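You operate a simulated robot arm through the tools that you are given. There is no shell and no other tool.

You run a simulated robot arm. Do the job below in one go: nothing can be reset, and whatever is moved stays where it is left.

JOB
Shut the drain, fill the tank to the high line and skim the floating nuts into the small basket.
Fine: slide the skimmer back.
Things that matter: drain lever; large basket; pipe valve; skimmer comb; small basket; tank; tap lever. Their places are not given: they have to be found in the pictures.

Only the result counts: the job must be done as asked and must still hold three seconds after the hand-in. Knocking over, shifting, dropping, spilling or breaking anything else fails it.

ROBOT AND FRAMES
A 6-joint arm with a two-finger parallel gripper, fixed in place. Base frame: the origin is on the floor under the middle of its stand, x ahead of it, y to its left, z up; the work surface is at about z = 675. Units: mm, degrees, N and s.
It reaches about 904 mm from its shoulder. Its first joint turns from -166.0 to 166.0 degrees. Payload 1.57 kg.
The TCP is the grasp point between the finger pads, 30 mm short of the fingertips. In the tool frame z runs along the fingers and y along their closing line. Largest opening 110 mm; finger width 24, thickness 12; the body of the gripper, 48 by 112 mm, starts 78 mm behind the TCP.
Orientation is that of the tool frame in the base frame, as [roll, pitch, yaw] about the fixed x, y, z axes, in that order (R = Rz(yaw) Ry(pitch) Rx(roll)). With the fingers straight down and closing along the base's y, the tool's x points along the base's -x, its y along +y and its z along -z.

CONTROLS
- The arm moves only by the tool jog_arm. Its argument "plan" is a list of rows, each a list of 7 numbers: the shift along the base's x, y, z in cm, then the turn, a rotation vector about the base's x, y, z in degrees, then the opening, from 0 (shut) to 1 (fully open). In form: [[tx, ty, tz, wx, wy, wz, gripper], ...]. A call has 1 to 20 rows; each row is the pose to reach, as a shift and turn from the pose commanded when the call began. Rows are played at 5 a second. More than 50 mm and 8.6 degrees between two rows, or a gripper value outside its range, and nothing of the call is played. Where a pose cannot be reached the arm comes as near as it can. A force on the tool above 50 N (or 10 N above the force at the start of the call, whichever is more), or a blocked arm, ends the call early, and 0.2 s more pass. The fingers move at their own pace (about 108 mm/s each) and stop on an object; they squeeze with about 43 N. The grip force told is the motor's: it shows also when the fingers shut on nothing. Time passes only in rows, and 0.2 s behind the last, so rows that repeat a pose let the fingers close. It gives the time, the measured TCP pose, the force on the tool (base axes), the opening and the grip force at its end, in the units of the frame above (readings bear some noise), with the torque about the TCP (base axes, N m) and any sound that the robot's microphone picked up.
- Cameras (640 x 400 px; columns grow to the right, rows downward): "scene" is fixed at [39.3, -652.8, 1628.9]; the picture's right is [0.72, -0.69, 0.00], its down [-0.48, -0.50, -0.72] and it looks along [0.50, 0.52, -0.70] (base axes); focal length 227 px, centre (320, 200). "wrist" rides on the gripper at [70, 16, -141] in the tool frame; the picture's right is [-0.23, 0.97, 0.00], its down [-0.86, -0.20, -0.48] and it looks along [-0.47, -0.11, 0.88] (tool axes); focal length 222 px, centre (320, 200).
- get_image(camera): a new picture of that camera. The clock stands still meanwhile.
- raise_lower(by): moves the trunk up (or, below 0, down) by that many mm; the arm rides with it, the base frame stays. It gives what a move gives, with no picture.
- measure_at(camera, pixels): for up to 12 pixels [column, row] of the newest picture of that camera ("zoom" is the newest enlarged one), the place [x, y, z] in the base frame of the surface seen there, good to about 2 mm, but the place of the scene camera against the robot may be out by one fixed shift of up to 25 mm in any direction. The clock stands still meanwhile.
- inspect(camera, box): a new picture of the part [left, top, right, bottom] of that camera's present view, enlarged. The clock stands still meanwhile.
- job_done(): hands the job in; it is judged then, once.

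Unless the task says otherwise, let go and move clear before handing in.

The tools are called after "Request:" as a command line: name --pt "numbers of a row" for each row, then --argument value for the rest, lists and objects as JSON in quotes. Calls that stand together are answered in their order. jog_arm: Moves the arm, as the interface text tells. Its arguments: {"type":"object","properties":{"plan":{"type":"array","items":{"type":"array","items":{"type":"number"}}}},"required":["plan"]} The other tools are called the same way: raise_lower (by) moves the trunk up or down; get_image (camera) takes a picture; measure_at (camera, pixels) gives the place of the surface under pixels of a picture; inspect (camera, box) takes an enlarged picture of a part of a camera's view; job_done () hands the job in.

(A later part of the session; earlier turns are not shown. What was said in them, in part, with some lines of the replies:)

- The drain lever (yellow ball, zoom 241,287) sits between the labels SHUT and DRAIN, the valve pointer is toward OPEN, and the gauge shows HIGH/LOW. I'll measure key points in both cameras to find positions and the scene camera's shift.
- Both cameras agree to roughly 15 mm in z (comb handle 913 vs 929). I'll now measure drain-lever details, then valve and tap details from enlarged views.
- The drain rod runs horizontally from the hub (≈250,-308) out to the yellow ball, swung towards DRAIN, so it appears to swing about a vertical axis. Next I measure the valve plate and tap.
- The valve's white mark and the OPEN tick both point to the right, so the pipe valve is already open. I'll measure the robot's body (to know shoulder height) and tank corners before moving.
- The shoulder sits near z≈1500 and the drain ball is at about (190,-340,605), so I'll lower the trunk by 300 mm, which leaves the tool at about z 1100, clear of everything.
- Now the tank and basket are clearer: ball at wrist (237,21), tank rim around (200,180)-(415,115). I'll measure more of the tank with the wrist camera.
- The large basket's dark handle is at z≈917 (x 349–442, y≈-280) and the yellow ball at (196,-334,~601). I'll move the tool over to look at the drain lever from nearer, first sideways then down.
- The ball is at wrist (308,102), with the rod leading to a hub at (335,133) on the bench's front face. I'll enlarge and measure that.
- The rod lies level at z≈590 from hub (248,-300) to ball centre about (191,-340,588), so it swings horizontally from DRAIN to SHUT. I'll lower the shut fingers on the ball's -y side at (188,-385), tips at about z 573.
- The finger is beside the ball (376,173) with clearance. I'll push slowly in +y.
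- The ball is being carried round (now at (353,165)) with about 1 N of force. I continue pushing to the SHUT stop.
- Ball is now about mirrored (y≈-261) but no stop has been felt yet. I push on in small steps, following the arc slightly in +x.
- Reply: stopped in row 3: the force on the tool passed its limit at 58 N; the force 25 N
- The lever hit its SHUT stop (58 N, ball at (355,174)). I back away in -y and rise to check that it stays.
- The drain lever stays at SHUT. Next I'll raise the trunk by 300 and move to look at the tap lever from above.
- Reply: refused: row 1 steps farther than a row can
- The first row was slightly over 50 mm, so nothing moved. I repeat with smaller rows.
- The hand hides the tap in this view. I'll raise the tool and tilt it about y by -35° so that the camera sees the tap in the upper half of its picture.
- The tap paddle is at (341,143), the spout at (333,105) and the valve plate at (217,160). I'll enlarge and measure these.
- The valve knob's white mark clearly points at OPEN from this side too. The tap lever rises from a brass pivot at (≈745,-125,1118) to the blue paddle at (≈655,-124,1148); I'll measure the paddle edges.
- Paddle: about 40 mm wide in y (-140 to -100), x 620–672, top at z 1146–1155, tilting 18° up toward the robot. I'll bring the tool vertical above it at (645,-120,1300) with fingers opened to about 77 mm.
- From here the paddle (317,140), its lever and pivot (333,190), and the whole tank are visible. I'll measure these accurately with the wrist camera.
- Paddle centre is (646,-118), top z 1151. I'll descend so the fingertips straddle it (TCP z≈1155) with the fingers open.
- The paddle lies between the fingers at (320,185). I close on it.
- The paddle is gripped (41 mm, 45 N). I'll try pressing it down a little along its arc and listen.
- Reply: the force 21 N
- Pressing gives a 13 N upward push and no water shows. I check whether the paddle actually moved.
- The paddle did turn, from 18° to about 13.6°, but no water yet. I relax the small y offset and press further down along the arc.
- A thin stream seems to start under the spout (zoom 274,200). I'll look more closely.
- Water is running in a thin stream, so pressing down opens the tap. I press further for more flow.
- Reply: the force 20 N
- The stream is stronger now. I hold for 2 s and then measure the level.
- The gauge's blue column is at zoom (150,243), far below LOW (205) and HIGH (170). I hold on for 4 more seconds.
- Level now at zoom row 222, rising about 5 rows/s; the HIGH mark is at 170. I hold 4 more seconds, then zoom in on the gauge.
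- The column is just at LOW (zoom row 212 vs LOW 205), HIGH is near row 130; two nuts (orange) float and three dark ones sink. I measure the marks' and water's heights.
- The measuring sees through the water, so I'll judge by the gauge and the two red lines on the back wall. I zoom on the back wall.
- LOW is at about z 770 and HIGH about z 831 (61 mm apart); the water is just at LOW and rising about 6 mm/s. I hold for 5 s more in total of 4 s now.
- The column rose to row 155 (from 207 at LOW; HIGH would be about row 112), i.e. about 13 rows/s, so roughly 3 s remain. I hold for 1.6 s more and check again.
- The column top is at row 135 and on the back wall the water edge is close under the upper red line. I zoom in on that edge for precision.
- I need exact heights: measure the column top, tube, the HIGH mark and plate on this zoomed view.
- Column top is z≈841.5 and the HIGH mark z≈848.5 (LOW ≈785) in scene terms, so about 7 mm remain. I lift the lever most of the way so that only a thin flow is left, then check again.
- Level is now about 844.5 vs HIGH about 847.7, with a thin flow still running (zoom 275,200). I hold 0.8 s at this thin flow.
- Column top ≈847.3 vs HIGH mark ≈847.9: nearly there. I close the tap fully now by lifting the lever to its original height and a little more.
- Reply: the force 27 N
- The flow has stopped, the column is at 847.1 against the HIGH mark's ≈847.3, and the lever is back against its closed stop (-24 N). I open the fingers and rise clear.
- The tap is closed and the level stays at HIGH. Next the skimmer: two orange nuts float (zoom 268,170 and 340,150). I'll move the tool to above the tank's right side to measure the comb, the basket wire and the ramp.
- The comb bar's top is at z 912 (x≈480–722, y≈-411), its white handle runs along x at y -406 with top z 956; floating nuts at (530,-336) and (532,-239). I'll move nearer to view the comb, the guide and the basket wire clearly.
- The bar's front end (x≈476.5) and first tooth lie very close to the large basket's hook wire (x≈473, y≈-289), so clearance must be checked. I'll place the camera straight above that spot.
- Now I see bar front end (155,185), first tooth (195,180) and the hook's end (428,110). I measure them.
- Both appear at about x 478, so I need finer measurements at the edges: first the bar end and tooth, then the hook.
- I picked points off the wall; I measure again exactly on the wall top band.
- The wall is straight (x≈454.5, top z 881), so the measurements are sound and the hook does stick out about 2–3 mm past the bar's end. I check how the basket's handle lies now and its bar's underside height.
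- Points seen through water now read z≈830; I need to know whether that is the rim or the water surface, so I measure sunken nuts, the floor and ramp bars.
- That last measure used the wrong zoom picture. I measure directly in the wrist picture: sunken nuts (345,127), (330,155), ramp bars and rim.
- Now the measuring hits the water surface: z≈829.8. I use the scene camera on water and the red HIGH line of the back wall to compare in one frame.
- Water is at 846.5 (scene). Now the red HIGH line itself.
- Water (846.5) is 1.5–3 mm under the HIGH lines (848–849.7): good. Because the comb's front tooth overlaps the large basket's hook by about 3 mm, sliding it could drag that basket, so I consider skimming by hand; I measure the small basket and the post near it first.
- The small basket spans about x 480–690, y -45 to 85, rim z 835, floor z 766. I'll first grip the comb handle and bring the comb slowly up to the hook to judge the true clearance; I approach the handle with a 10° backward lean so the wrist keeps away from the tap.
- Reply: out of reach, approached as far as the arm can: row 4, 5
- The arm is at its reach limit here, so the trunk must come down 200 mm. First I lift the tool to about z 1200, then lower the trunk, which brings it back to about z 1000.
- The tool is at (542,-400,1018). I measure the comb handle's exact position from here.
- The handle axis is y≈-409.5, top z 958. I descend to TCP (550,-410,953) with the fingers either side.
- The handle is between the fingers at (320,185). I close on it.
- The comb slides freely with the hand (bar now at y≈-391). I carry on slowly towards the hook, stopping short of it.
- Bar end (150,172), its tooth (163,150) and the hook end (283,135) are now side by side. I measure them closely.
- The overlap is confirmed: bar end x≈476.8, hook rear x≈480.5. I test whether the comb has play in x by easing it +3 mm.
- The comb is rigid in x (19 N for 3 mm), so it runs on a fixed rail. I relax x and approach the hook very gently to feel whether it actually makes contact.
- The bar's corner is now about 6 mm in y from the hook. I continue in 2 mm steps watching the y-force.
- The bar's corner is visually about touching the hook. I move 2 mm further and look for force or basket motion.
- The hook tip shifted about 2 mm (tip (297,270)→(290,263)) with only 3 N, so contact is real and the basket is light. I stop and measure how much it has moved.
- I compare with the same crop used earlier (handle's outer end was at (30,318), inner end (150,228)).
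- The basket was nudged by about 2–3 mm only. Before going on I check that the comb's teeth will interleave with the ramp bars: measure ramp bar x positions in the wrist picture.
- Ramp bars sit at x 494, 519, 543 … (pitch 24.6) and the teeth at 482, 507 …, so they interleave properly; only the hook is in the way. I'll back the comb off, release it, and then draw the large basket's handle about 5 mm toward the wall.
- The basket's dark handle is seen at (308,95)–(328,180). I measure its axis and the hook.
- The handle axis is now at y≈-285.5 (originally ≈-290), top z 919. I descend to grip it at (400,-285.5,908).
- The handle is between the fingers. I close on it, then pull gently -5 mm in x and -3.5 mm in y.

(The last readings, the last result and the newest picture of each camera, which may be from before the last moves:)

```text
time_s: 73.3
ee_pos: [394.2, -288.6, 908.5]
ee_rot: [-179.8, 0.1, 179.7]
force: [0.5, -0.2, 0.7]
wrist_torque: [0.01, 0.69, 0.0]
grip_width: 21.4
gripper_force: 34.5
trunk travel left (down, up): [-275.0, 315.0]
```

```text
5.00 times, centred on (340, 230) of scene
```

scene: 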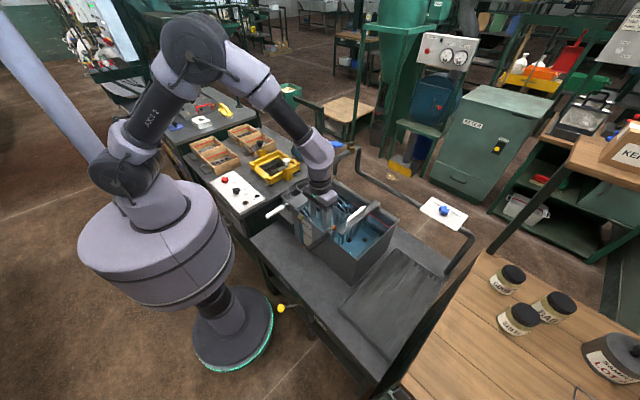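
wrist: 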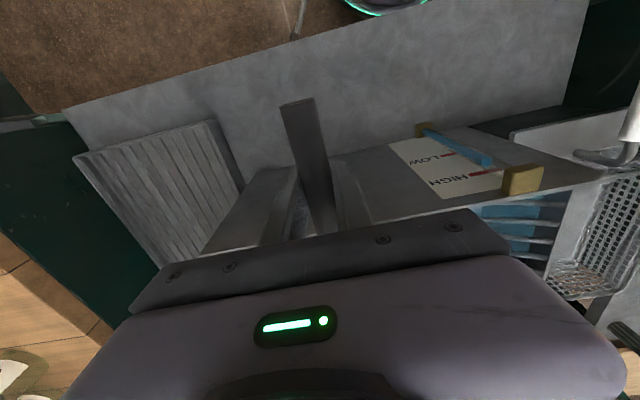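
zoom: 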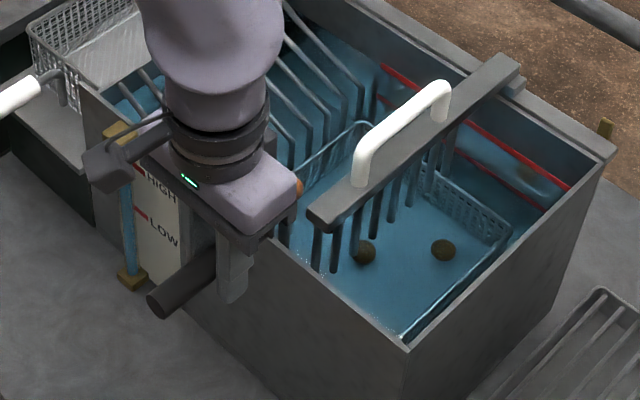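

The basket followed with hardly any force. I release, rise straight up, and go back to look at hook versus comb.

Request:
jog_arm --pt "0 0 0 0 0 0 0.3" --pt "0 0 0 0 0 0 0.5" --pt "0 0 0 0 0 0 0.5" --pt "0 0 4 0 0 0 0.5" --pt "0 0 8 0 0 0 0.5" --pt "0 0 12 0 0 0 0.5" --pt "0 0 15 0 0 0 0.5"

Request:
jog_arm --pt "4 -1 0 0 -3 0 0.5" --pt "8 -2 0 0 -6 0 0.5" --pt "12 -2.7 0 0 -9 0 0.5" --pt "15.5 -2.7 0 0 -10 0 0.5" --pt "15.5 -2.7 0 0 -10 0 0.5"

Request:
get_image --camera "wrist"

Request:
inspect --camera "wrist" --box '[240, 20, 400, 130]'

```text
time_s: 74.9
ee_pos: [392.7, -286.7, 1059.5]
ee_rot: [-179.6, 0.1, 179.7]
force: [-0.9, 0.3, -0.4]
wrist_torque: [0.0, 0.01, 0.01]
grip_width: 54.8
gripper_force: 0.0
trunk travel left (down, up): [-275.0, 315.0]
```

```text
time_s: 76.1
ee_pos: [549.0, -314.8, 1059.1]
ee_rot: [-179.8, 10.3, 179.7]
force: [-0.3, -0.4, 0.0]
wrist_torque: [0.01, -0.02, -0.01]
grip_width: 55.2
gripper_force: 0.1
trunk travel left (down, up): [-275.0, 315.0]
```

```text
taken
```

wrist: 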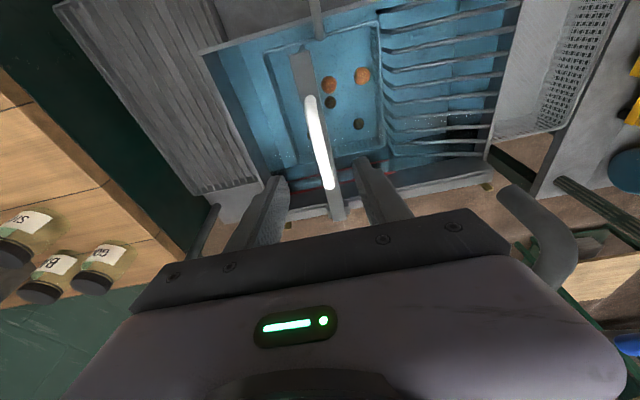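

```text
3.64 times, centred on (320, 75) of wrist
```

zoom: 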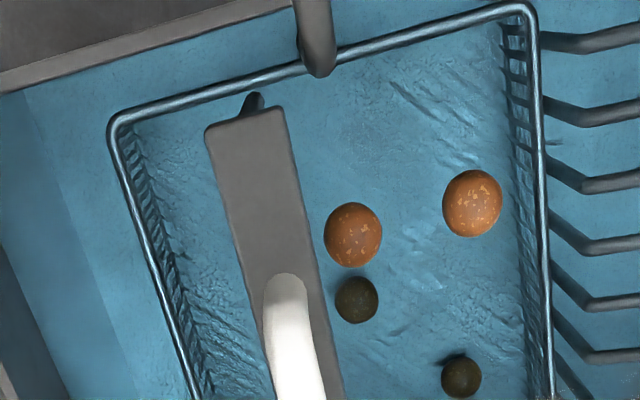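

The hook's end (318,77) now lies above the extended bar line (≈95), i.e. clear. I confirm by measuring.

Request:
measure_at --camera "zoom" --pixels '[[215, 128], [245, 119], [278, 109], [250, 100], [258, 96], [318, 72], [310, 70], [328, 68], [322, 75], [352, 232], [472, 200], [305, 60]]'

Request:
measure_at --camera "wrist" --pixels '[[313, 110], [318, 135], [324, 160], [331, 185], [310, 100], [340, 212]]'

```text
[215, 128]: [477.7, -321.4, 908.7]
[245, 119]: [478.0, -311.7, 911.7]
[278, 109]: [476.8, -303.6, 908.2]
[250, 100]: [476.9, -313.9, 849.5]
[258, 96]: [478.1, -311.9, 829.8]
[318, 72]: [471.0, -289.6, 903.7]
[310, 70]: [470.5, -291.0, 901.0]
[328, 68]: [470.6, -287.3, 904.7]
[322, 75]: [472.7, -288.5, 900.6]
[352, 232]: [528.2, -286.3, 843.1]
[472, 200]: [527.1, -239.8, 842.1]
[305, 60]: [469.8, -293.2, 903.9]
```

```text
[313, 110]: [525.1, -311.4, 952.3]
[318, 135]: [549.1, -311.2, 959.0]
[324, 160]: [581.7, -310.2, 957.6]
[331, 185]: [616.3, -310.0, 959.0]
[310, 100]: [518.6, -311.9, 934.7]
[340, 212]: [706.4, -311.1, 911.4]
```

Clearance is now about 4 mm (hook rear x 472.7, bar end 477) and the hook is back at y -289. The comb handle is at y≈-311; I'll check the dark post near the sweep's end, then grip the handle.

Request:
measure_at --camera "wrist" --pixels '[[565, 183], [600, 200], [630, 213], [550, 230], [510, 195], [545, 210]]'

Request:
jog_arm --pt "0.1 0.3 -3 0 0 0 0.5" --pt "0.1 0.3 -7 0 0 0 0.5" --pt "0.1 0.3 -10.6 0 0 0 0.5" --pt "0.1 0.3 -10.6 0 0 0 0.5"

Request:
get_image --camera "wrist"

```text
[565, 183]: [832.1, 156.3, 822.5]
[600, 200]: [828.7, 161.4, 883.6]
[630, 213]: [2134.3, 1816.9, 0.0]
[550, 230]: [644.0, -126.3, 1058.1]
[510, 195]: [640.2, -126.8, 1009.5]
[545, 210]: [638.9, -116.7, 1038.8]
```

```text
time_s: 77.1
ee_pos: [550.3, -312.2, 951.8]
ee_rot: [-179.8, 10.2, 179.7]
force: [0.2, 0.0, 0.1]
wrist_torque: [-0.03, 0.0, 0.0]
grip_width: 54.8
gripper_force: 0.1
trunk travel left (down, up): [-275.0, 315.0]
```

```text
taken
```

wrist: 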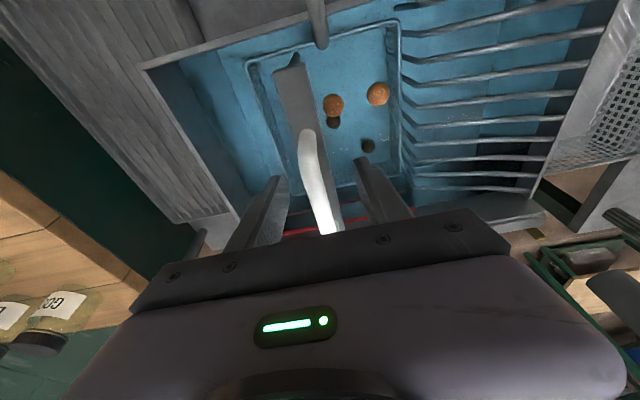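

The post is far away (830,157). I close on the handle and slide the comb past the hook in small steps.

Request:
jog_arm --pt "0 0 0 0 0 0 0.3" --pt "0 0 0 0 0 0 0.1" --pt "0 0 0 0 0 0 0.05" --pt "0 0 0 0 0 0 0.05"

Request:
jog_arm --pt "0 0.4 0 0 0 0 0.05" --pt "0 0.8 0 0 0 0 0.05" --pt "0 1.2 0 0 0 0 0.05" --pt "0 1.6 0 0 0 0 0.05" --pt "0 2.0 0 0 0 0 0.05"

Request:
inspect --camera "wrist" --box '[240, 0, 440, 150]'

```text
time_s: 78.1
ee_pos: [550.1, -312.0, 953.5]
ee_rot: [-179.9, 10.2, 179.8]
force: [-1.2, 1.4, -1.7]
wrist_torque: [-0.03, -0.15, 0.44]
grip_width: 13.5
gripper_force: 30.3
trunk travel left (down, up): [-275.0, 315.0]
```

```text
time_s: 79.3
ee_pos: [550.0, -291.8, 952.7]
ee_rot: [-179.7, 10.2, 179.7]
force: [4.6, 0.1, 13.6]
wrist_torque: [0.0, 0.18, 0.43]
grip_width: 13.9
gripper_force: 30.4
trunk travel left (down, up): [-275.0, 315.0]
```

```text
2.67 times, centred on (340, 75) of wrist
```

zoom: 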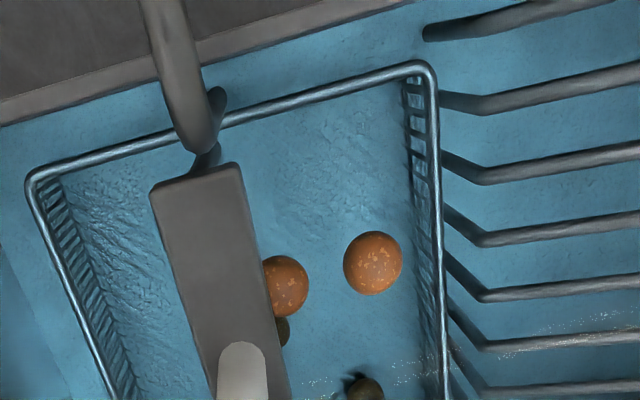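

The bar's end is passing the hook without pushing it (hook tip (205,150), bar edge (190,172)). I continue in 2–3 cm stages, easing z by +1 mm.

Request:
jog_arm --pt "0 0.5 0.1 0 0 0 0.05" --pt "0 1.0 0.1 0 0 0 0.05" --pt "0 1.5 0.1 0 0 0 0.05" --pt "0 2.0 0.1 0 0 0 0.05" --pt "0 2.5 0.1 0 0 0 0.05"

Request:
inspect --camera "wrist" --box '[200, 0, 440, 160]'

Request:
inspect --camera "scene" --box '[290, 180, 400, 270]'

```text
time_s: 80.5
ee_pos: [550.3, -268.8, 953.5]
ee_rot: [-179.8, 10.2, 179.9]
force: [9.4, -0.3, 3.2]
wrist_torque: [-0.14, -0.01, 0.4]
grip_width: 13.7
gripper_force: 30.5
trunk travel left (down, up): [-275.0, 315.0]
```

```text
2.50 times, centred on (320, 80) of wrist
```

zoom: 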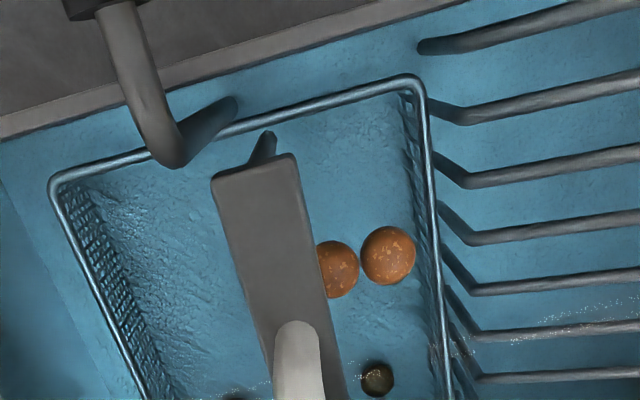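

```text
4.44 times, centred on (345, 225) of scene
```

zoom: 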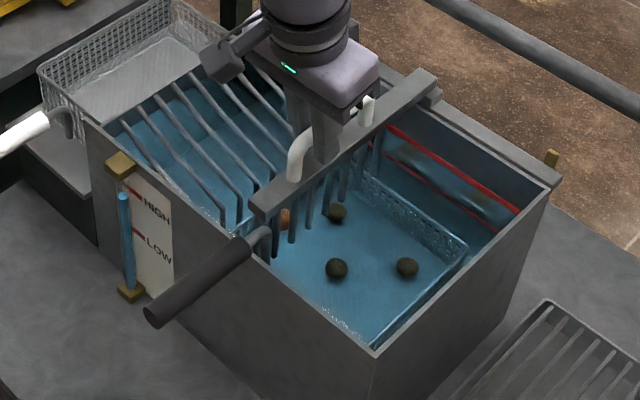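

The comb has passed the hook and both nuts are ahead of it (335,268) and (388,255). I sweep on towards the ramp.

Request:
jog_arm --pt "-0.1 0.6 0 0 0 0 0.05" --pt "-0.1 1.2 0 0 0 0 0.05" --pt "-0.1 1.8 0 0 0 0 0.05" --pt "-0.1 2.4 0 0 0 0 0.05" --pt "-0.1 3.0 0 0 0 0 0.05" --pt "-0.1 3.6 0 0 0 0 0.05" --pt "-0.1 4.2 0 0 0 0 0.05" --pt "-0.1 4.8 0 0 0 0 0.05" --pt "-0.1 5.4 0 0 0 0 0.05" --pt "-0.1 6.0 0 0 0 0 0.05"

Request:
get_image --camera "wrist"

Request:
inspect --camera "scene" --box '[290, 170, 400, 260]'

```text
time_s: 82.7
ee_pos: [550.4, -207.7, 953.5]
ee_rot: [-179.9, 10.1, 179.8]
force: [16.5, -1.8, 5.5]
wrist_torque: [-0.02, -0.12, 0.38]
grip_width: 13.8
gripper_force: 30.1
trunk travel left (down, up): [-275.0, 315.0]
```

```text
taken
```

wrist: 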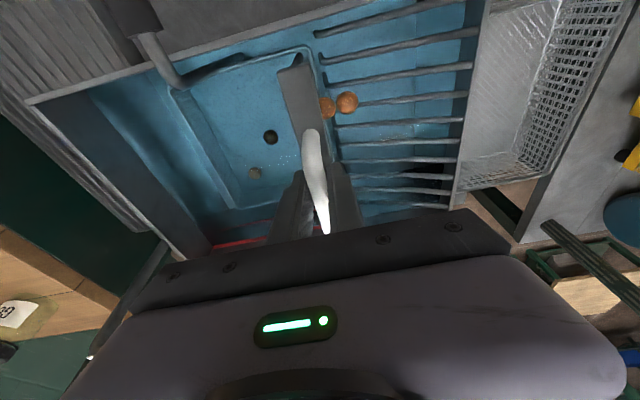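

```text
4.44 times, centred on (345, 215) of scene
```

zoom: 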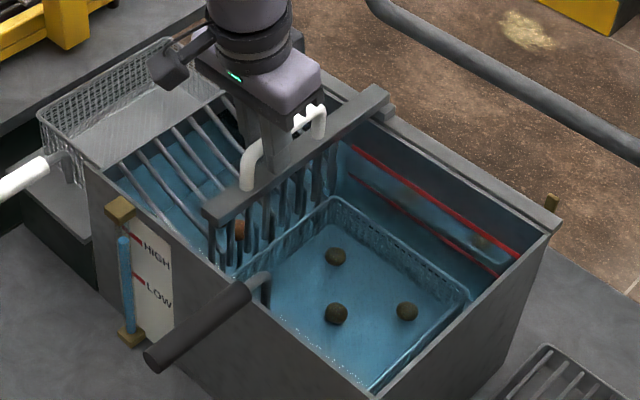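

Both nuts are carried ahead at the ramp's foot ((328,107), (347,102)); the x-force of 16 N tells me to correct x by +2 mm. I continue.

Request:
jog_arm --pt "0.1 0.5 0 0 0 0 0.05" --pt "0.2 1.0 0 0 0 0 0.05" --pt "0.2 1.5 0 0 0 0 0.05" --pt "0.2 2.0 0 0 0 0 0.05" --pt "0.2 2.5 0 0 0 0 0.05" --pt "0.2 3.0 0 0 0 0 0.05" --pt "0.2 3.5 0 0 0 0 0.05" --pt "0.2 4.0 0 0 0 0 0.05" --pt "0.2 4.5 0 0 0 0 0.05" --pt "0.2 5.0 0 0 0 0 0.05" --pt "0.2 5.5 0 0 0 0 0.05"

Request:
get_image --camera "wrist"

Request:
inspect --camera "scene" --box '[290, 140, 400, 240]'

```text
time_s: 85.1
ee_pos: [550.4, -152.7, 954.8]
ee_rot: [-179.8, 10.3, 179.7]
force: [-16.8, -0.2, -8.9]
wrist_torque: [-0.02, 0.16, 0.41]
grip_width: 14.1
gripper_force: 30.4
trunk travel left (down, up): [-275.0, 315.0]
```

```text
taken
```

wrist: 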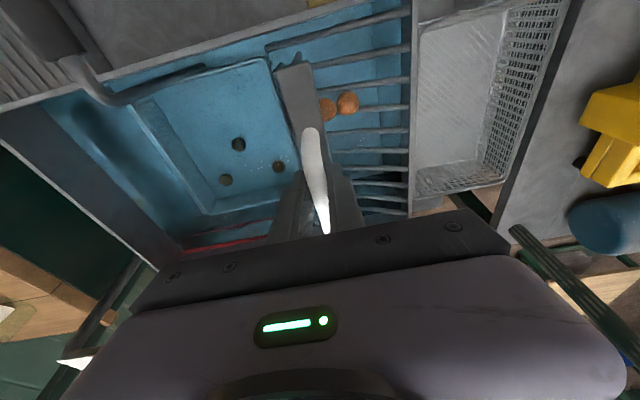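

```text
4.00 times, centred on (345, 190) of scene
```

zoom: 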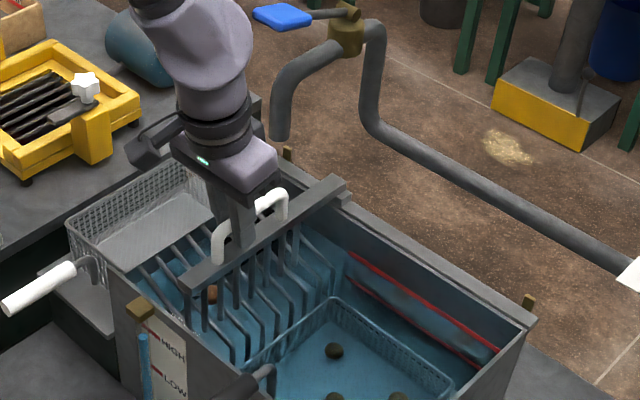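

Both nuts still ride ahead of the comb, on the ramp now. I correct x by -1.3 mm and go on slowly.

Request:
jog_arm --pt "-0.13 0.4 0 0 0 0 0.05" --pt "-0.13 0.8 0 0 0 0 0.05" --pt "-0.13 1.2 0 0 0 0 0.05" --pt "-0.13 1.6 0 0 0 0 0.05" --pt "-0.13 2.0 0 0 0 0 0.05" --pt "-0.13 2.4 0 0 0 0 0.05" --pt "-0.13 2.8 0 0 0 0 0.05" --pt "-0.13 3.2 0 0 0 0 0.05" --pt "-0.13 3.6 0 0 0 0 0.05" --pt "-0.13 4.0 0 0 0 0 0.05"

Request:
get_image --camera "wrist"

Request:
inspect --camera "scene" --box '[290, 140, 400, 240]'

```text
time_s: 87.3
ee_pos: [549.7, -112.4, 952.3]
ee_rot: [-179.8, 10.2, 179.8]
force: [6.4, -1.1, 8.4]
wrist_torque: [-0.04, -0.13, 0.38]
grip_width: 13.9
gripper_force: 30.4
trunk travel left (down, up): [-275.0, 315.0]
```

```text
taken
```

wrist: 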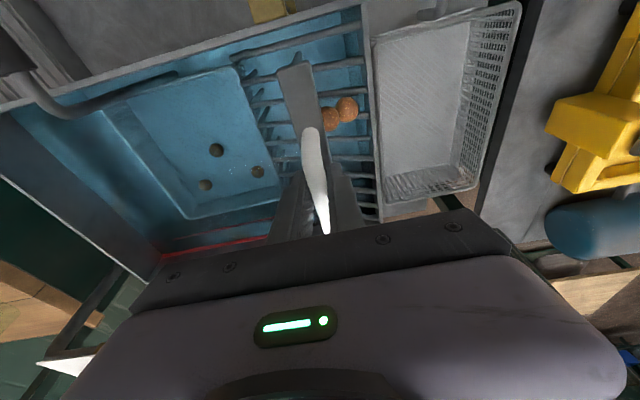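

```text
4.00 times, centred on (345, 190) of scene
```

zoom: 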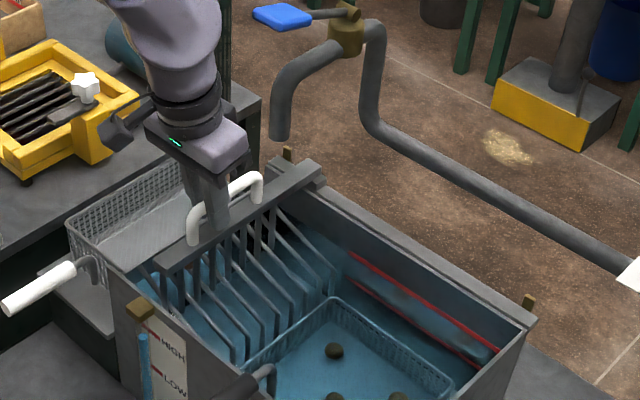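

The nuts are climbing the ramp just in front of the comb ((331,118), (347,108)). I go on at a slower pace.

Request:
jog_arm --pt "0 0.3 0 0 0 0 0.05" --pt "0 0.6 0 0 0 0 0.05" --pt "0 0.9 0 0 0 0 0.05" --pt "0 1.2 0 0 0 0 0.05" --pt "0 1.5 0 0 0 0 0.05" --pt "0 1.8 0 0 0 0 0.05" --pt "0 2.1 0 0 0 0 0.05" --pt "0 2.4 0 0 0 0 0.05"

Request:
inspect --camera "wrist" --box '[230, 0, 530, 210]'

Request:
inspect --camera "scene" --box '[290, 150, 380, 230]'

```text
time_s: 89.1
ee_pos: [550.7, -88.9, 954.2]
ee_rot: [-179.9, 10.2, 179.9]
force: [11.0, 0.2, 15.9]
wrist_torque: [-0.02, 0.16, 0.39]
grip_width: 13.8
gripper_force: 30.1
trunk travel left (down, up): [-275.0, 315.0]
```

```text
1.90 times, centred on (380, 105) of wrist
```

zoom: 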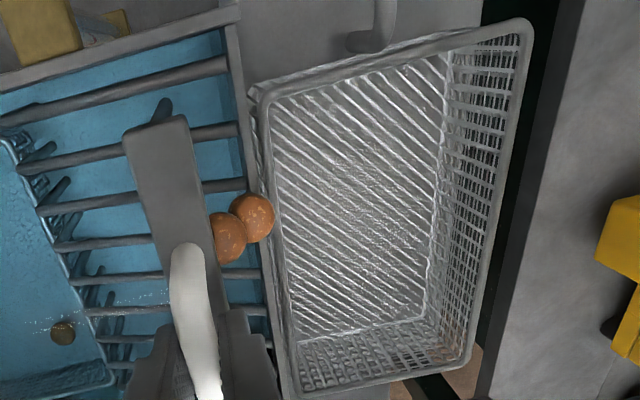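

```text
5.00 times, centred on (335, 190) of scene
```

zoom: 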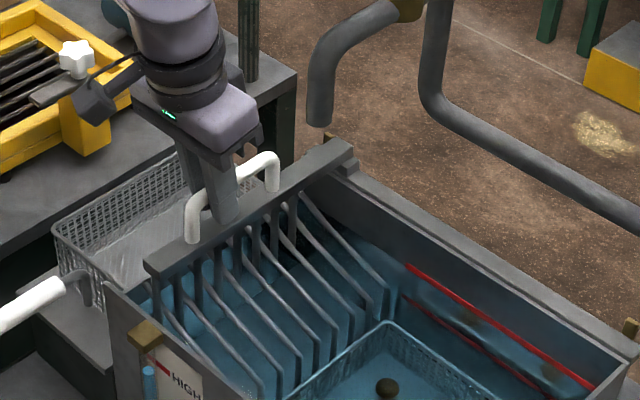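

The front nut is at the wall's brim (zoom 253,217), the second behind it. I push on slowly, easing x and z by about 1 mm.

Request:
jog_arm --pt "0.1 0.2 0.15 0 0 0 0.05" --pt "0.1 0.5 0.15 0 0 0 0.05" --pt "0.1 0.8 0.15 0 0 0 0.05" --pt "0.1 1.1 0.15 0 0 0 0.05" --pt "0.1 1.4 0.15 0 0 0 0.05" --pt "0.1 1.7 0.15 0 0 0 0.05"

Request:
inspect --camera "wrist" --box '[230, 0, 530, 210]'

```text
time_s: 90.5
ee_pos: [550.3, -71.3, 954.1]
ee_rot: [-179.7, 10.0, 179.8]
force: [-7.1, 1.3, -16.5]
wrist_torque: [-0.02, -0.29, 0.37]
grip_width: 14.1
gripper_force: 30.1
trunk travel left (down, up): [-275.0, 315.0]
```

```text
1.90 times, centred on (380, 105) of wrist
```

zoom: 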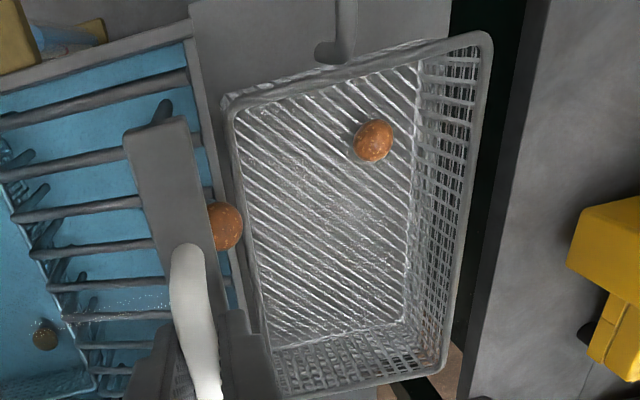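

One nut has dropped into the small basket (374,140); the second is at the brim (225,226). I push about 1 cm more.

Request:
jog_arm --pt "0.05 0.25 -0.1 0 0 0 0.05" --pt "0.05 0.5 -0.1 0 0 0 0.05" --pt "0.05 0.75 -0.1 0 0 0 0.05" --pt "0.05 1.0 -0.1 0 0 0 0.05" --pt "0.05 1.0 -0.1 0 0 0 0.05"

Request:
inspect --camera "wrist" --box '[230, 0, 530, 210]'

```text
time_s: 91.7
ee_pos: [551.0, -62.8, 954.3]
ee_rot: [-179.8, 10.1, 179.8]
force: [-11.0, -3.0, -13.1]
wrist_torque: [0.03, 0.22, 0.39]
grip_width: 14.0
gripper_force: 30.7
trunk travel left (down, up): [-275.0, 315.0]
```

```text
1.90 times, centred on (380, 105) of wrist
```

zoom: 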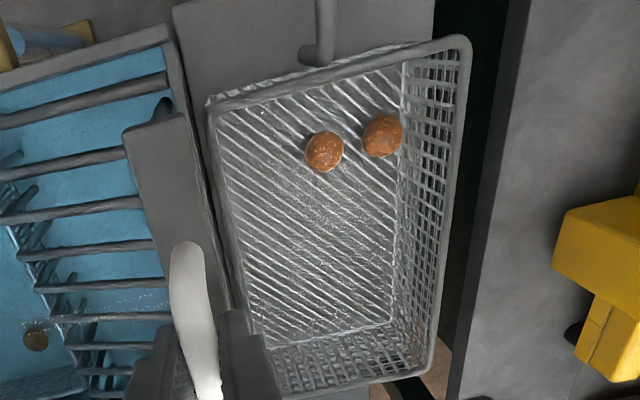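

Both floating nuts lie in the small basket (323,151) and (383,135). Now I slide the skimmer back, first to about y -240, easing x and z.

Request:
jog_arm --pt "-0.1 -0.5 -0.1 0 0 0 0.05" --pt "-0.1 -1.5 -0.1 0 0 0 0.05" --pt "-0.1 -2.7 -0.1 0 0 0 0.05" --pt "-0.1 -4 -0.1 0 0 0 0.05" --pt "-0.1 -5.3 -0.1 0 0 0 0.05" --pt "-0.1 -6.6 -0.1 0 0 0 0.05" --pt "-0.1 -7.9 -0.1 0 0 0 0.05" --pt "-0.1 -9.2 -0.1 0 0 0 0.05" --pt "-0.1 -10.5 -0.1 0 0 0 0.05" --pt "-0.1 -11.8 -0.1 0 0 0 0.05" --pt "-0.1 -13.1 -0.1 0 0 0 0.05" --pt "-0.1 -14.4 -0.1 0 0 0 0.05" --pt "-0.1 -15.6 -0.1 0 0 0 0.05" --pt "-0.1 -16.6 -0.1 0 0 0 0.05"

Request:
get_image --camera "wrist"

Request:
inspect --camera "wrist" --box '[180, 0, 420, 160]'

```text
time_s: 94.7
ee_pos: [550.1, -228.7, 951.7]
ee_rot: [-179.8, 10.1, 179.7]
force: [7.9, -1.5, 11.8]
wrist_torque: [0.03, 0.02, 0.46]
grip_width: 14.0
gripper_force: 30.4
trunk travel left (down, up): [-275.0, 315.0]
```

```text
taken
```

wrist: 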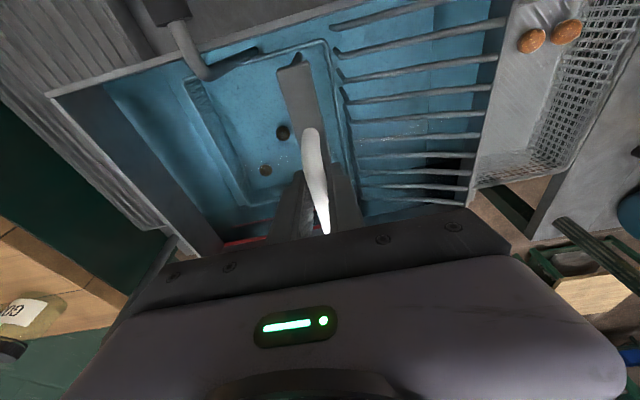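

```text
2.50 times, centred on (300, 80) of wrist
```

zoom: 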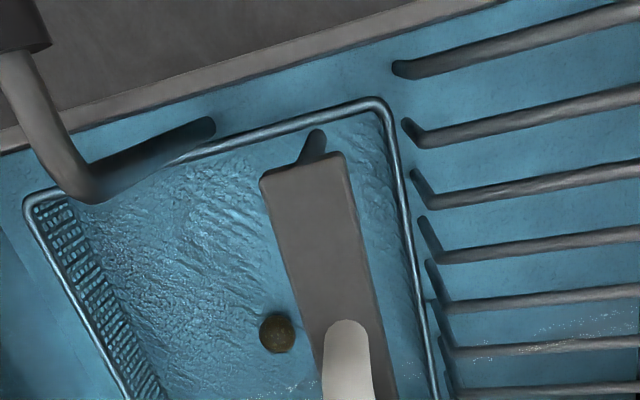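

The comb is back at y≈-229; the nuts stay in the small basket. I check the hook's clearance once more before passing it.

Request:
measure_at --camera "zoom" --pixels '[[90, 195], [100, 190], [80, 188], [70, 180], [270, 183], [300, 172], [335, 158], [205, 125], [30, 80], [150, 160]]'

```text
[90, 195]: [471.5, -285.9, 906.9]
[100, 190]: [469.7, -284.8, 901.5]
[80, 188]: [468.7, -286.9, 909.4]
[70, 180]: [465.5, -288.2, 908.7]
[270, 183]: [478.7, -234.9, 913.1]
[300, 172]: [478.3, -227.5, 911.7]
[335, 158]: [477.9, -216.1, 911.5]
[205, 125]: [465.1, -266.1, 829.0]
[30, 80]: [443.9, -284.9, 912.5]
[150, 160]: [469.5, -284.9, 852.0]
```

Hook rear x≈472, bar end ≈478: clear. I slide past it and check.

Request:
jog_arm --pt "-0.03 -0.8 0.05 0 0 0 0.05" --pt "-0.03 -1.6 0.05 0 0 0 0.05" --pt "-0.03 -2.4 0.05 0 0 0 0.05" --pt "-0.03 -3.2 0.05 0 0 0 0.05" --pt "-0.03 -4.0 0.05 0 0 0 0.05" --pt "-0.03 -4.8 0.05 0 0 0 0.05" --pt "-0.03 -5.6 0.05 0 0 0 0.05" --pt "-0.03 -6.4 0.05 0 0 0 0.05" --pt "-0.03 -7.2 0.05 0 0 0 0.05" --pt "-0.03 -8.0 0.05 0 0 0 0.05" --pt "-0.03 -8.8 0.05 0 0 0 0.05" --pt "-0.03 -9.6 0.05 0 0 0 0.05"

Request:
inspect --camera "wrist" --box '[200, 0, 440, 150]'

```text
time_s: 97.3
ee_pos: [550.8, -324.3, 952.2]
ee_rot: [-179.8, 10.0, 179.6]
force: [-2.6, -0.5, -11.4]
wrist_torque: [0.06, -0.01, 0.42]
grip_width: 13.6
gripper_force: 30.2
trunk travel left (down, up): [-275.0, 315.0]
```

```text
2.67 times, centred on (320, 75) of wrist
```

zoom: 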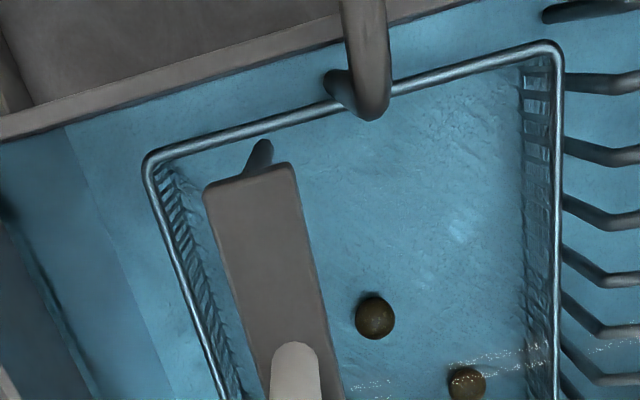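

The comb is clear of the hook again. I slide it the last 85 mm to its home place.

Request:
jog_arm --pt "0 -0.8 -0.1 0 0 0 0.05" --pt "0 -1.6 -0.1 0 0 0 0.05" --pt "0 -2.4 -0.1 0 0 0 0.05" --pt "0 -3.2 -0.1 0 0 0 0.05" --pt "0 -4.0 -0.1 0 0 0 0.05" --pt "0 -4.8 -0.1 0 0 0 0.05" --pt "0 -5.6 -0.1 0 0 0 0.05" --pt "0 -6.4 -0.1 0 0 0 0.05" --pt "0 -7.2 -0.1 0 0 0 0.05" --pt "0 -7.8 -0.1 0 0 0 0.05" --pt "0 -8.2 -0.1 0 0 0 0.05" --pt "0 -8.5 -0.1 0 0 0 0.05" --pt "0 -8.7 -0.1 0 0 0 0.05" --pt "0 -8.7 -0.1 0 0 0 0.05"

Request:
inspect --camera "wrist" --box '[220, 40, 400, 160]'

Request:
measure_at --camera "zoom" --pixels '[[220, 160], [250, 150], [270, 170], [300, 150], [290, 230], [270, 100]]'

```text
time_s: 100.3
ee_pos: [549.2, -411.3, 954.3]
ee_rot: [-179.8, 10.3, 179.7]
force: [3.5, 0.2, 10.9]
wrist_torque: [0.04, -0.22, 0.4]
grip_width: 13.8
gripper_force: 30.1
trunk travel left (down, up): [-275.0, 315.0]
```

```text
3.33 times, centred on (310, 100) of wrist
```

zoom: 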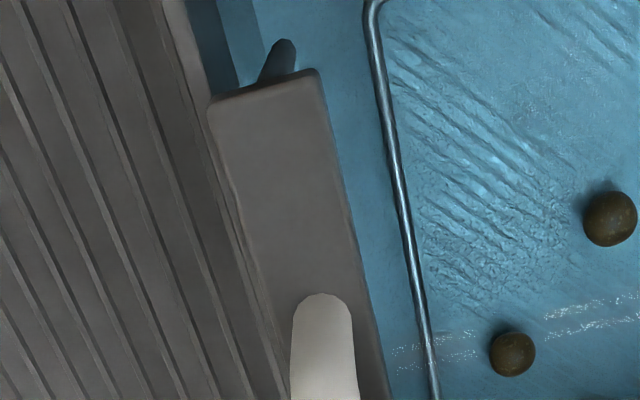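

```text
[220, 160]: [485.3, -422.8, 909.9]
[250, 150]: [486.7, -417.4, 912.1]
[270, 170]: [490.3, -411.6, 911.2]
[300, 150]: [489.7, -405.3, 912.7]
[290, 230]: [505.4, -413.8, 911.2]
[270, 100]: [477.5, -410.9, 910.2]
```

The comb is home to within about 2 mm (bar y≈-422…-402 as at the start), with no stop felt. I nudge 2 mm more to feel for the end stop.

Request:
jog_arm --pt "0 -0.1 -0.1 0 0 0 0.05" --pt "0 -0.2 -0.1 0 0 0 0.05" --pt "0 -0.2 -0.1 0 0 0 0.05"

```text
time_s: 101.1
ee_pos: [549.5, -411.2, 953.4]
ee_rot: [-179.7, 10.2, 179.9]
force: [8.8, 3.5, 17.7]
wrist_torque: [0.0, -0.09, 0.38]
grip_width: 14.2
gripper_force: 30.4
trunk travel left (down, up): [-275.0, 315.0]
```

The y-force rises with no further motion, so the comb is at its home stop. I relax, open the fingers and rise.

Request:
jog_arm --pt "0 0.15 0.15 0 0 0 0.05" --pt "0 0.15 0.15 0 0 0 0.3" --pt "0 0.15 0.15 0 0 0 0.5" --pt "0 0.15 0.15 0 0 0 0.5" --pt "0 0.15 4 0 0 0 0.5" --pt "0 0.15 8 0 0 0 0.5" --pt "0 0.15 11 0 0 0 0.5"

Request:
jog_arm --pt "-2 3.5 1 0 2 0 0.5" --pt "-4 7 2 0 4 0 0.5" --pt "-6 10 3 0 6 0 0.5" --pt "-8 11 4 0 8 0 0.5" --pt "-8 11 4 0 10 0 0.5" --pt "-8 11 4 0 10 0 0.5"

Request:
get_image --camera "wrist"

Request:
inspect --camera "wrist" --box '[200, 30, 440, 180]'

```text
time_s: 102.7
ee_pos: [547.9, -413.3, 1062.7]
ee_rot: [-179.9, 10.1, 179.7]
force: [0.3, 0.9, 0.3]
wrist_torque: [0.02, -0.01, 0.04]
grip_width: 54.9
gripper_force: 0.0
trunk travel left (down, up): [-275.0, 315.0]
```

```text
time_s: 104.1
ee_pos: [469.3, -299.7, 1101.6]
ee_rot: [-179.7, 0.1, 179.7]
force: [0.6, -0.5, 0.5]
wrist_torque: [0.01, -0.01, 0.0]
grip_width: 55.1
gripper_force: 0.1
trunk travel left (down, up): [-275.0, 315.0]
```

```text
taken
```

wrist: 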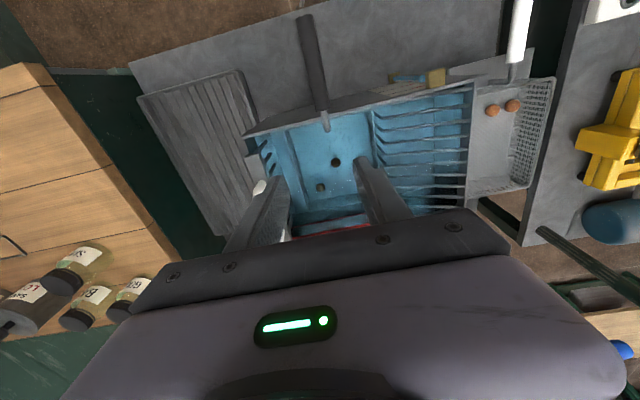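

```text
2.67 times, centred on (320, 105) of wrist
```

zoom: 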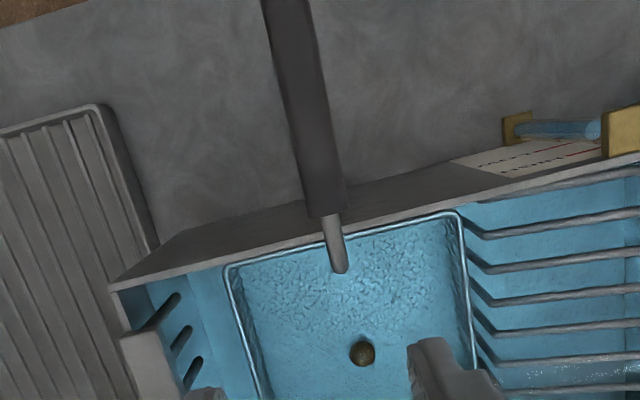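

The comb is released at home and both nuts are in the small basket (492,110),(513,105). I measure the large basket's handle and hook to restore its place.

Request:
measure_at --camera "zoom" --pixels '[[283, 20], [293, 60], [303, 100], [313, 140], [323, 185], [332, 225], [338, 255], [342, 268], [335, 268], [347, 260], [230, 270], [457, 215]]'

Request:
inspect --camera "scene" --box '[320, 195, 400, 265]'

```text
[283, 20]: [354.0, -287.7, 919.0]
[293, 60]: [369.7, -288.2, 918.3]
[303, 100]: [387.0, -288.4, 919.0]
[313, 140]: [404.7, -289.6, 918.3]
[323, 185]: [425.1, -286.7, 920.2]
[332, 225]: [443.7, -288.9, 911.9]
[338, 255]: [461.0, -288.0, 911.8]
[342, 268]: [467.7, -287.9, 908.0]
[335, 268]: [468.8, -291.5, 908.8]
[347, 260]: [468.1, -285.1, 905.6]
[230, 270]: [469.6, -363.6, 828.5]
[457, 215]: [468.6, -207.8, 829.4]
```

```text
5.71 times, centred on (360, 230) of scene
```

zoom: 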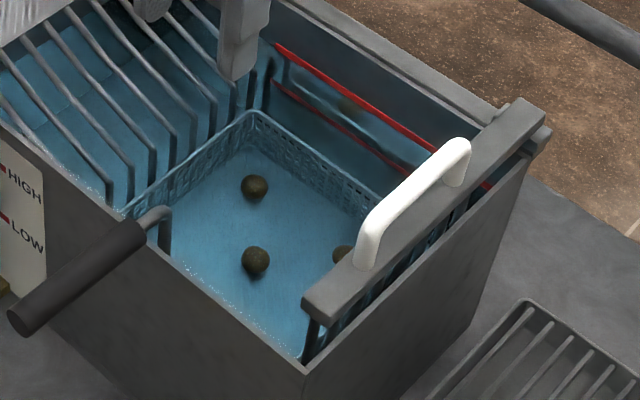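

The large basket is now about 8 mm towards the robot from its first place (handle end x≈438 vs 446) and 2.4 mm in y. I go to its handle to put it back.

Request:
jog_arm --pt "-3.5 0.6 0 0 0 0 0.5" --pt "-6.9 1.1 0 0 0 0 0.5" --pt "-6.9 1.1 -4.5 0 0 0 0.5" --pt "-6.9 1.1 -9 0 0 0 0.5" --pt "-6.9 1.1 -13.5 0 0 0 0.5" --pt "-6.9 1.1 -17 0 0 0 0.5" --pt "-6.9 1.1 -19.3 0 0 0 0.5" --pt "-6.9 1.1 -19.3 0 0 0 0.5"

Request:
get_image --camera "wrist"

```text
time_s: 105.9
ee_pos: [399.9, -287.9, 909.6]
ee_rot: [-179.9, 0.1, 179.7]
force: [-0.1, -0.1, 0.5]
wrist_torque: [-0.02, 0.0, -0.02]
grip_width: 55.4
gripper_force: 0.1
trunk travel left (down, up): [-275.0, 315.0]
```

```text
taken
```

wrist: 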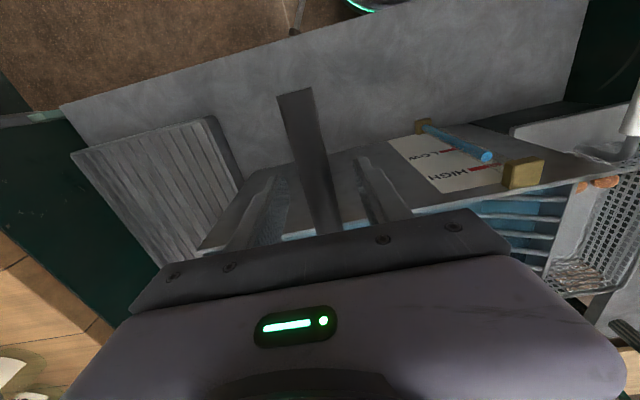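

The handle is between the fingers at (310,160). I grip, push +8 mm in x and -2 mm in y, then release.

Request:
jog_arm --pt "0 0 0 0 0 0 0.3" --pt "0 0 0 0 0 0 0.12" --pt "0 0 0 0 0 0 0.12"

Request:
jog_arm --pt "0.15 -0.05 0 0 0 0 0.12" --pt "0.3 -0.1 0 0 0 0 0.12" --pt "0.45 -0.15 0 0 0 0 0.12" --pt "0.6 -0.2 0 0 0 0 0.12" --pt "0.75 -0.2 0 0 0 0 0.12" --pt "0.75 -0.2 0 0 0 0 0.12"

Request:
jog_arm --pt "0 0 0 0 0 0 0.3" --pt "0 0 0 0 0 0 0.5" --pt "0 0 0 0 0 0 0.5" --pt "0 0 4 0 0 0 0.5" --pt "0 0 8 0 0 0 0.5" --pt "0 0 12 0 0 0 0.5" --pt "2 -0.5 16 0 0 0 0.5" --pt "5 -1 19 0 0 0 0.5" --pt "6.5 -1.2 19.5 0 0 0 0.5" --pt "6.5 -1.2 19.5 0 0 0 0.5"

Request:
get_image --camera "wrist"

Request:
inspect --camera "wrist" --box '[200, 30, 440, 180]'

```text
time_s: 106.7
ee_pos: [399.9, -288.1, 910.1]
ee_rot: [-179.9, 0.0, 179.8]
force: [-1.0, 0.3, 0.5]
wrist_torque: [-0.03, -0.15, -0.1]
grip_width: 21.3
gripper_force: 34.4
trunk travel left (down, up): [-275.0, 315.0]
```

```text
time_s: 108.1
ee_pos: [408.5, -292.8, 909.2]
ee_rot: [-179.7, 0.2, 179.8]
force: [-8.2, 0.9, 19.0]
wrist_torque: [-0.01, 0.43, -0.02]
grip_width: 21.4
gripper_force: 34.2
trunk travel left (down, up): [-275.0, 315.0]
```

```text
time_s: 110.3
ee_pos: [472.8, -304.7, 1104.2]
ee_rot: [-179.8, 0.1, 179.7]
force: [-0.5, 1.0, 1.1]
wrist_torque: [0.0, -0.02, 0.0]
grip_width: 55.3
gripper_force: 0.2
trunk travel left (down, up): [-275.0, 315.0]
```

```text
taken
```

wrist: 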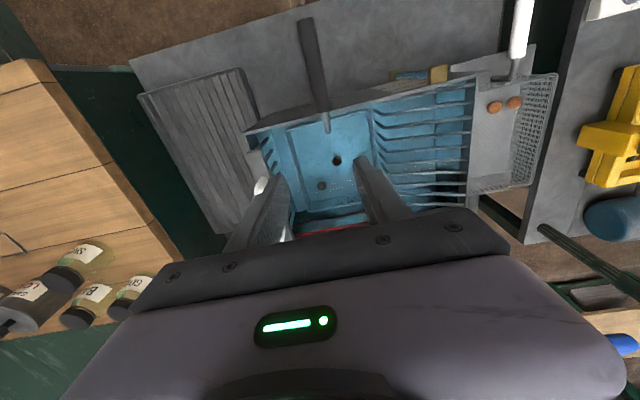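

```text
2.67 times, centred on (320, 105) of wrist
```

zoom: 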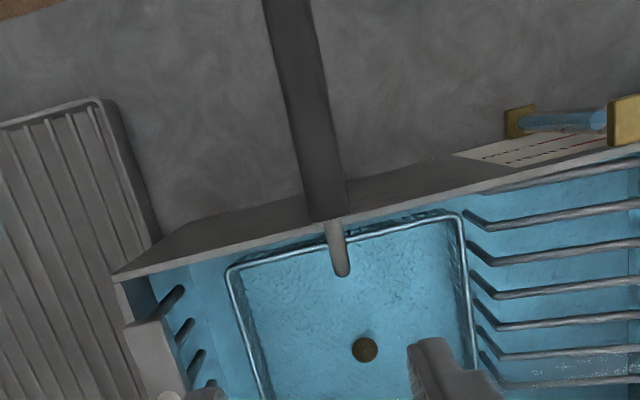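

The basket was pushed back (with some vertical reaction of 19 N at the end). I measure its handle and hook again, and check it sits level.

Request:
measure_at --camera "zoom" --pixels '[[283, 20], [293, 60], [303, 100], [313, 140], [323, 185], [328, 210], [334, 228], [338, 255], [343, 272], [233, 270], [457, 215], [335, 240]]'

Request:
inspect --camera "scene" --box '[320, 195, 400, 265]'

```text
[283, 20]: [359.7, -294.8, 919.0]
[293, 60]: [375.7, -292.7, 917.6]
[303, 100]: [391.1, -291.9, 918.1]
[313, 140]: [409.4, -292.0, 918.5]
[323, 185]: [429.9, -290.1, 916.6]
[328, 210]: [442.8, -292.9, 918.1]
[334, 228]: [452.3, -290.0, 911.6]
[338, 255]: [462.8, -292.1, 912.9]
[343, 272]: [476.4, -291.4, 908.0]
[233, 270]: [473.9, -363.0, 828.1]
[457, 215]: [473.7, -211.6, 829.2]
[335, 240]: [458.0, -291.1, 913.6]
```

```text
5.71 times, centred on (360, 230) of scene
```

zoom: 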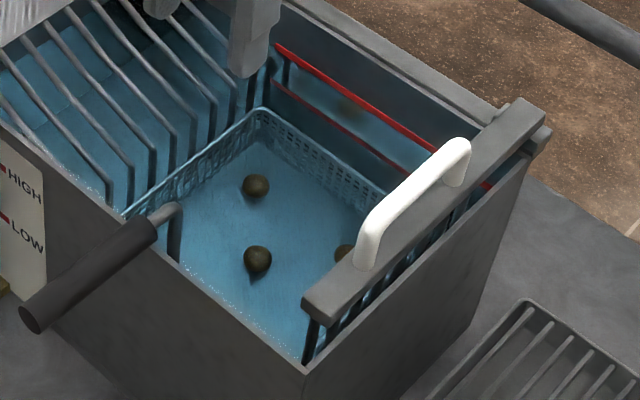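

The handle is back in its first place (outer end (30,318) in the same crop, as at first). Now I recheck the water level against the HIGH marks.

Request:
inspect --camera "scene" --box '[340, 195, 400, 245]'

Request:
measure_at --camera "zoom" --pixels '[[200, 260], [160, 250], [250, 260], [120, 290], [180, 300], [220, 320], [220, 92], [250, 112], [300, 144], [330, 163], [350, 176], [270, 125]]'

Request:
inspect --camera "scene" --box '[310, 216, 322, 230]'

Request:
measure_at --camera "zoom" --pixels '[[77, 211], [77, 215], [77, 219], [72, 215], [82, 215], [110, 200], [115, 204], [120, 209], [125, 213], [130, 218], [135, 222], [105, 195]]'

```text
8.00 times, centred on (370, 220) of scene
```

zoom: 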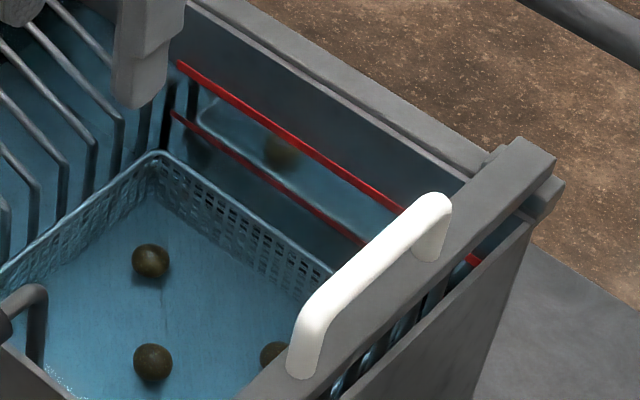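

```text
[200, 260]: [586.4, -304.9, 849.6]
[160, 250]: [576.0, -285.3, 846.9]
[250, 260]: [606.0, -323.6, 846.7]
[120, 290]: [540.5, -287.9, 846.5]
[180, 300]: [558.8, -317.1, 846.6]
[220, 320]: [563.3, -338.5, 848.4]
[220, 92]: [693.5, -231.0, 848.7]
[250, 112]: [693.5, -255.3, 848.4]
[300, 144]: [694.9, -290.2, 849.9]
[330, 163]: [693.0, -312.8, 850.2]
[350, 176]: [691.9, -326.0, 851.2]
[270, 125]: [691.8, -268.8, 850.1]
```

```text
16.00 times, centred on (316, 223) of scene
```

zoom: 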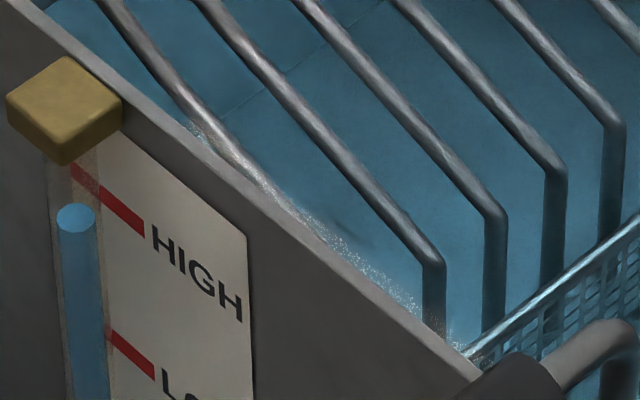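

```text
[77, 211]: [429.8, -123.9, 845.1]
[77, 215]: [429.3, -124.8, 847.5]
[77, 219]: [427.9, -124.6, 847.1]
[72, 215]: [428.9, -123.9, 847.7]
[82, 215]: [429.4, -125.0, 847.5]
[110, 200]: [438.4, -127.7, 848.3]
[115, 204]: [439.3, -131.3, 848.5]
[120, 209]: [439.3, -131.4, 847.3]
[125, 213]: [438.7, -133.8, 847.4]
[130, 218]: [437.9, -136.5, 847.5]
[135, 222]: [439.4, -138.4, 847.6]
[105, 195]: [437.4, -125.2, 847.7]
```

The water (≈847.0) is within 1–2 mm of the HIGH marks (847.7–849.5). I move the arm clear and take final pictures of everything.

Request:
jog_arm --pt "-2 1 3 0 0 0 0.5" --pt "-4 2 6 0 0 0 0.5" --pt "-6 3 9 0 0 0 0.5" --pt "-8 4 12 0 0 0 0.5" --pt "-10 5 14 0 0 0 0.5" --pt "-10 5 14 0 0 0 0.5"

Request:
get_image --camera "scene"

Request:
inspect --camera "scene" --box '[270, 120, 410, 260]'

Request:
inspect --camera "wrist" --box '[200, 0, 520, 210]'

Request:
inspect --camera "scene" --box '[250, 270, 350, 340]'

```text
time_s: 111.7
ee_pos: [374.7, -255.2, 1242.3]
ee_rot: [-179.8, 0.1, 179.7]
force: [-0.4, 0.5, 0.1]
wrist_torque: [0.02, 0.0, -0.02]
grip_width: 55.1
gripper_force: 0.1
trunk travel left (down, up): [-275.0, 315.0]
```

```text
taken
```

scene: 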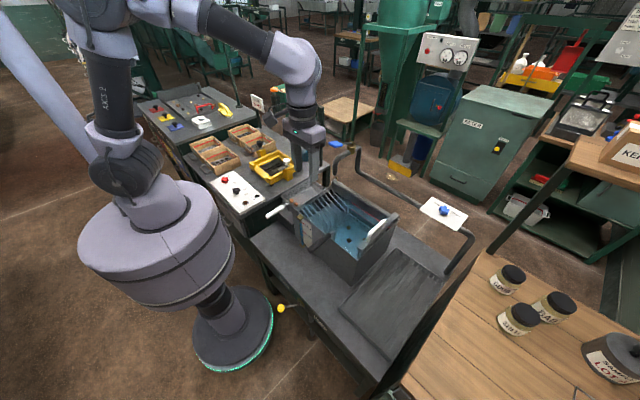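

```text
2.86 times, centred on (340, 190) of scene
```

zoom: 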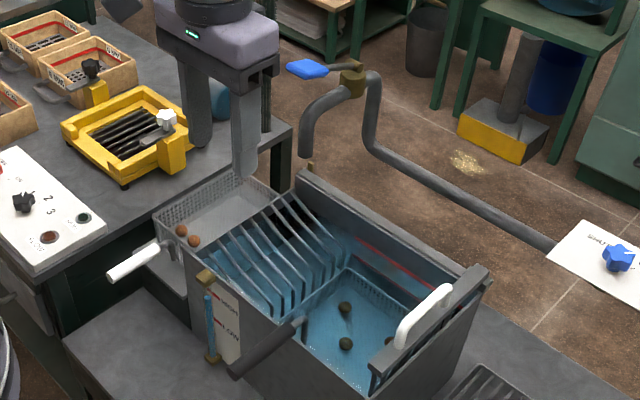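

```text
1.90 times, centred on (360, 105) of wrist
```

zoom: 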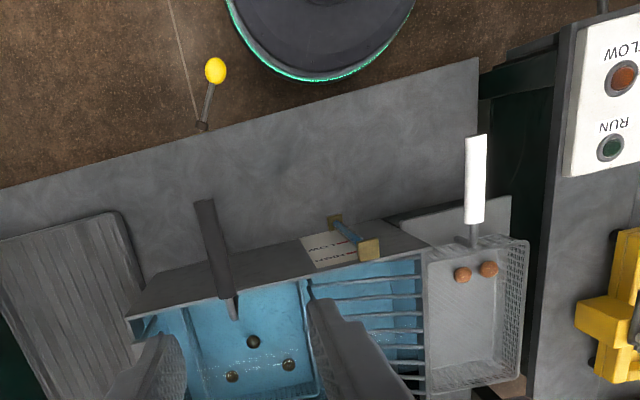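

```text
5.71 times, centred on (300, 305) of scene
```

zoom: 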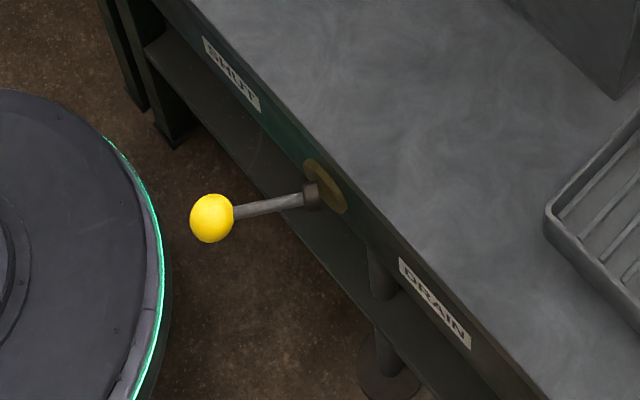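

Everything is as asked. The drain lever points to SHUT (ball at (211,218)) and the tap is closed with no stream. The water is at the HIGH mark, and both floating nuts are in the small basket (463,274) and (489,268). The three sunken nuts are still in the large basket, the comb is at its home stop, and the arm is clear. I hand in the job.

Request:
job_done

```text
The job is handed in.
```

I handed the job in with everything done as asked; no verdict has come back yet.

- **Drain:** the lever is against its SHUT stop.
- **Fill:** the tap is closed and the water is level with the HIGH mark, about 1–2 mm under it by my measurements.
- **Nuts:** both floating nuts are in the small basket. The three that sank are still in the large basket.
- **Skimmer:** it is back at its home stop, and the arm is clear of everything.

**Large basket moved and put back:** the hook of its handle stuck out about 3 mm into the skimmer's path. Testing for contact nudged the basket 2–3 mm. I then drew it further aside, to about 8 mm from where it started, so the skimmer could pass. Afterwards I pushed it back to within about 1–2 mm of where it started.
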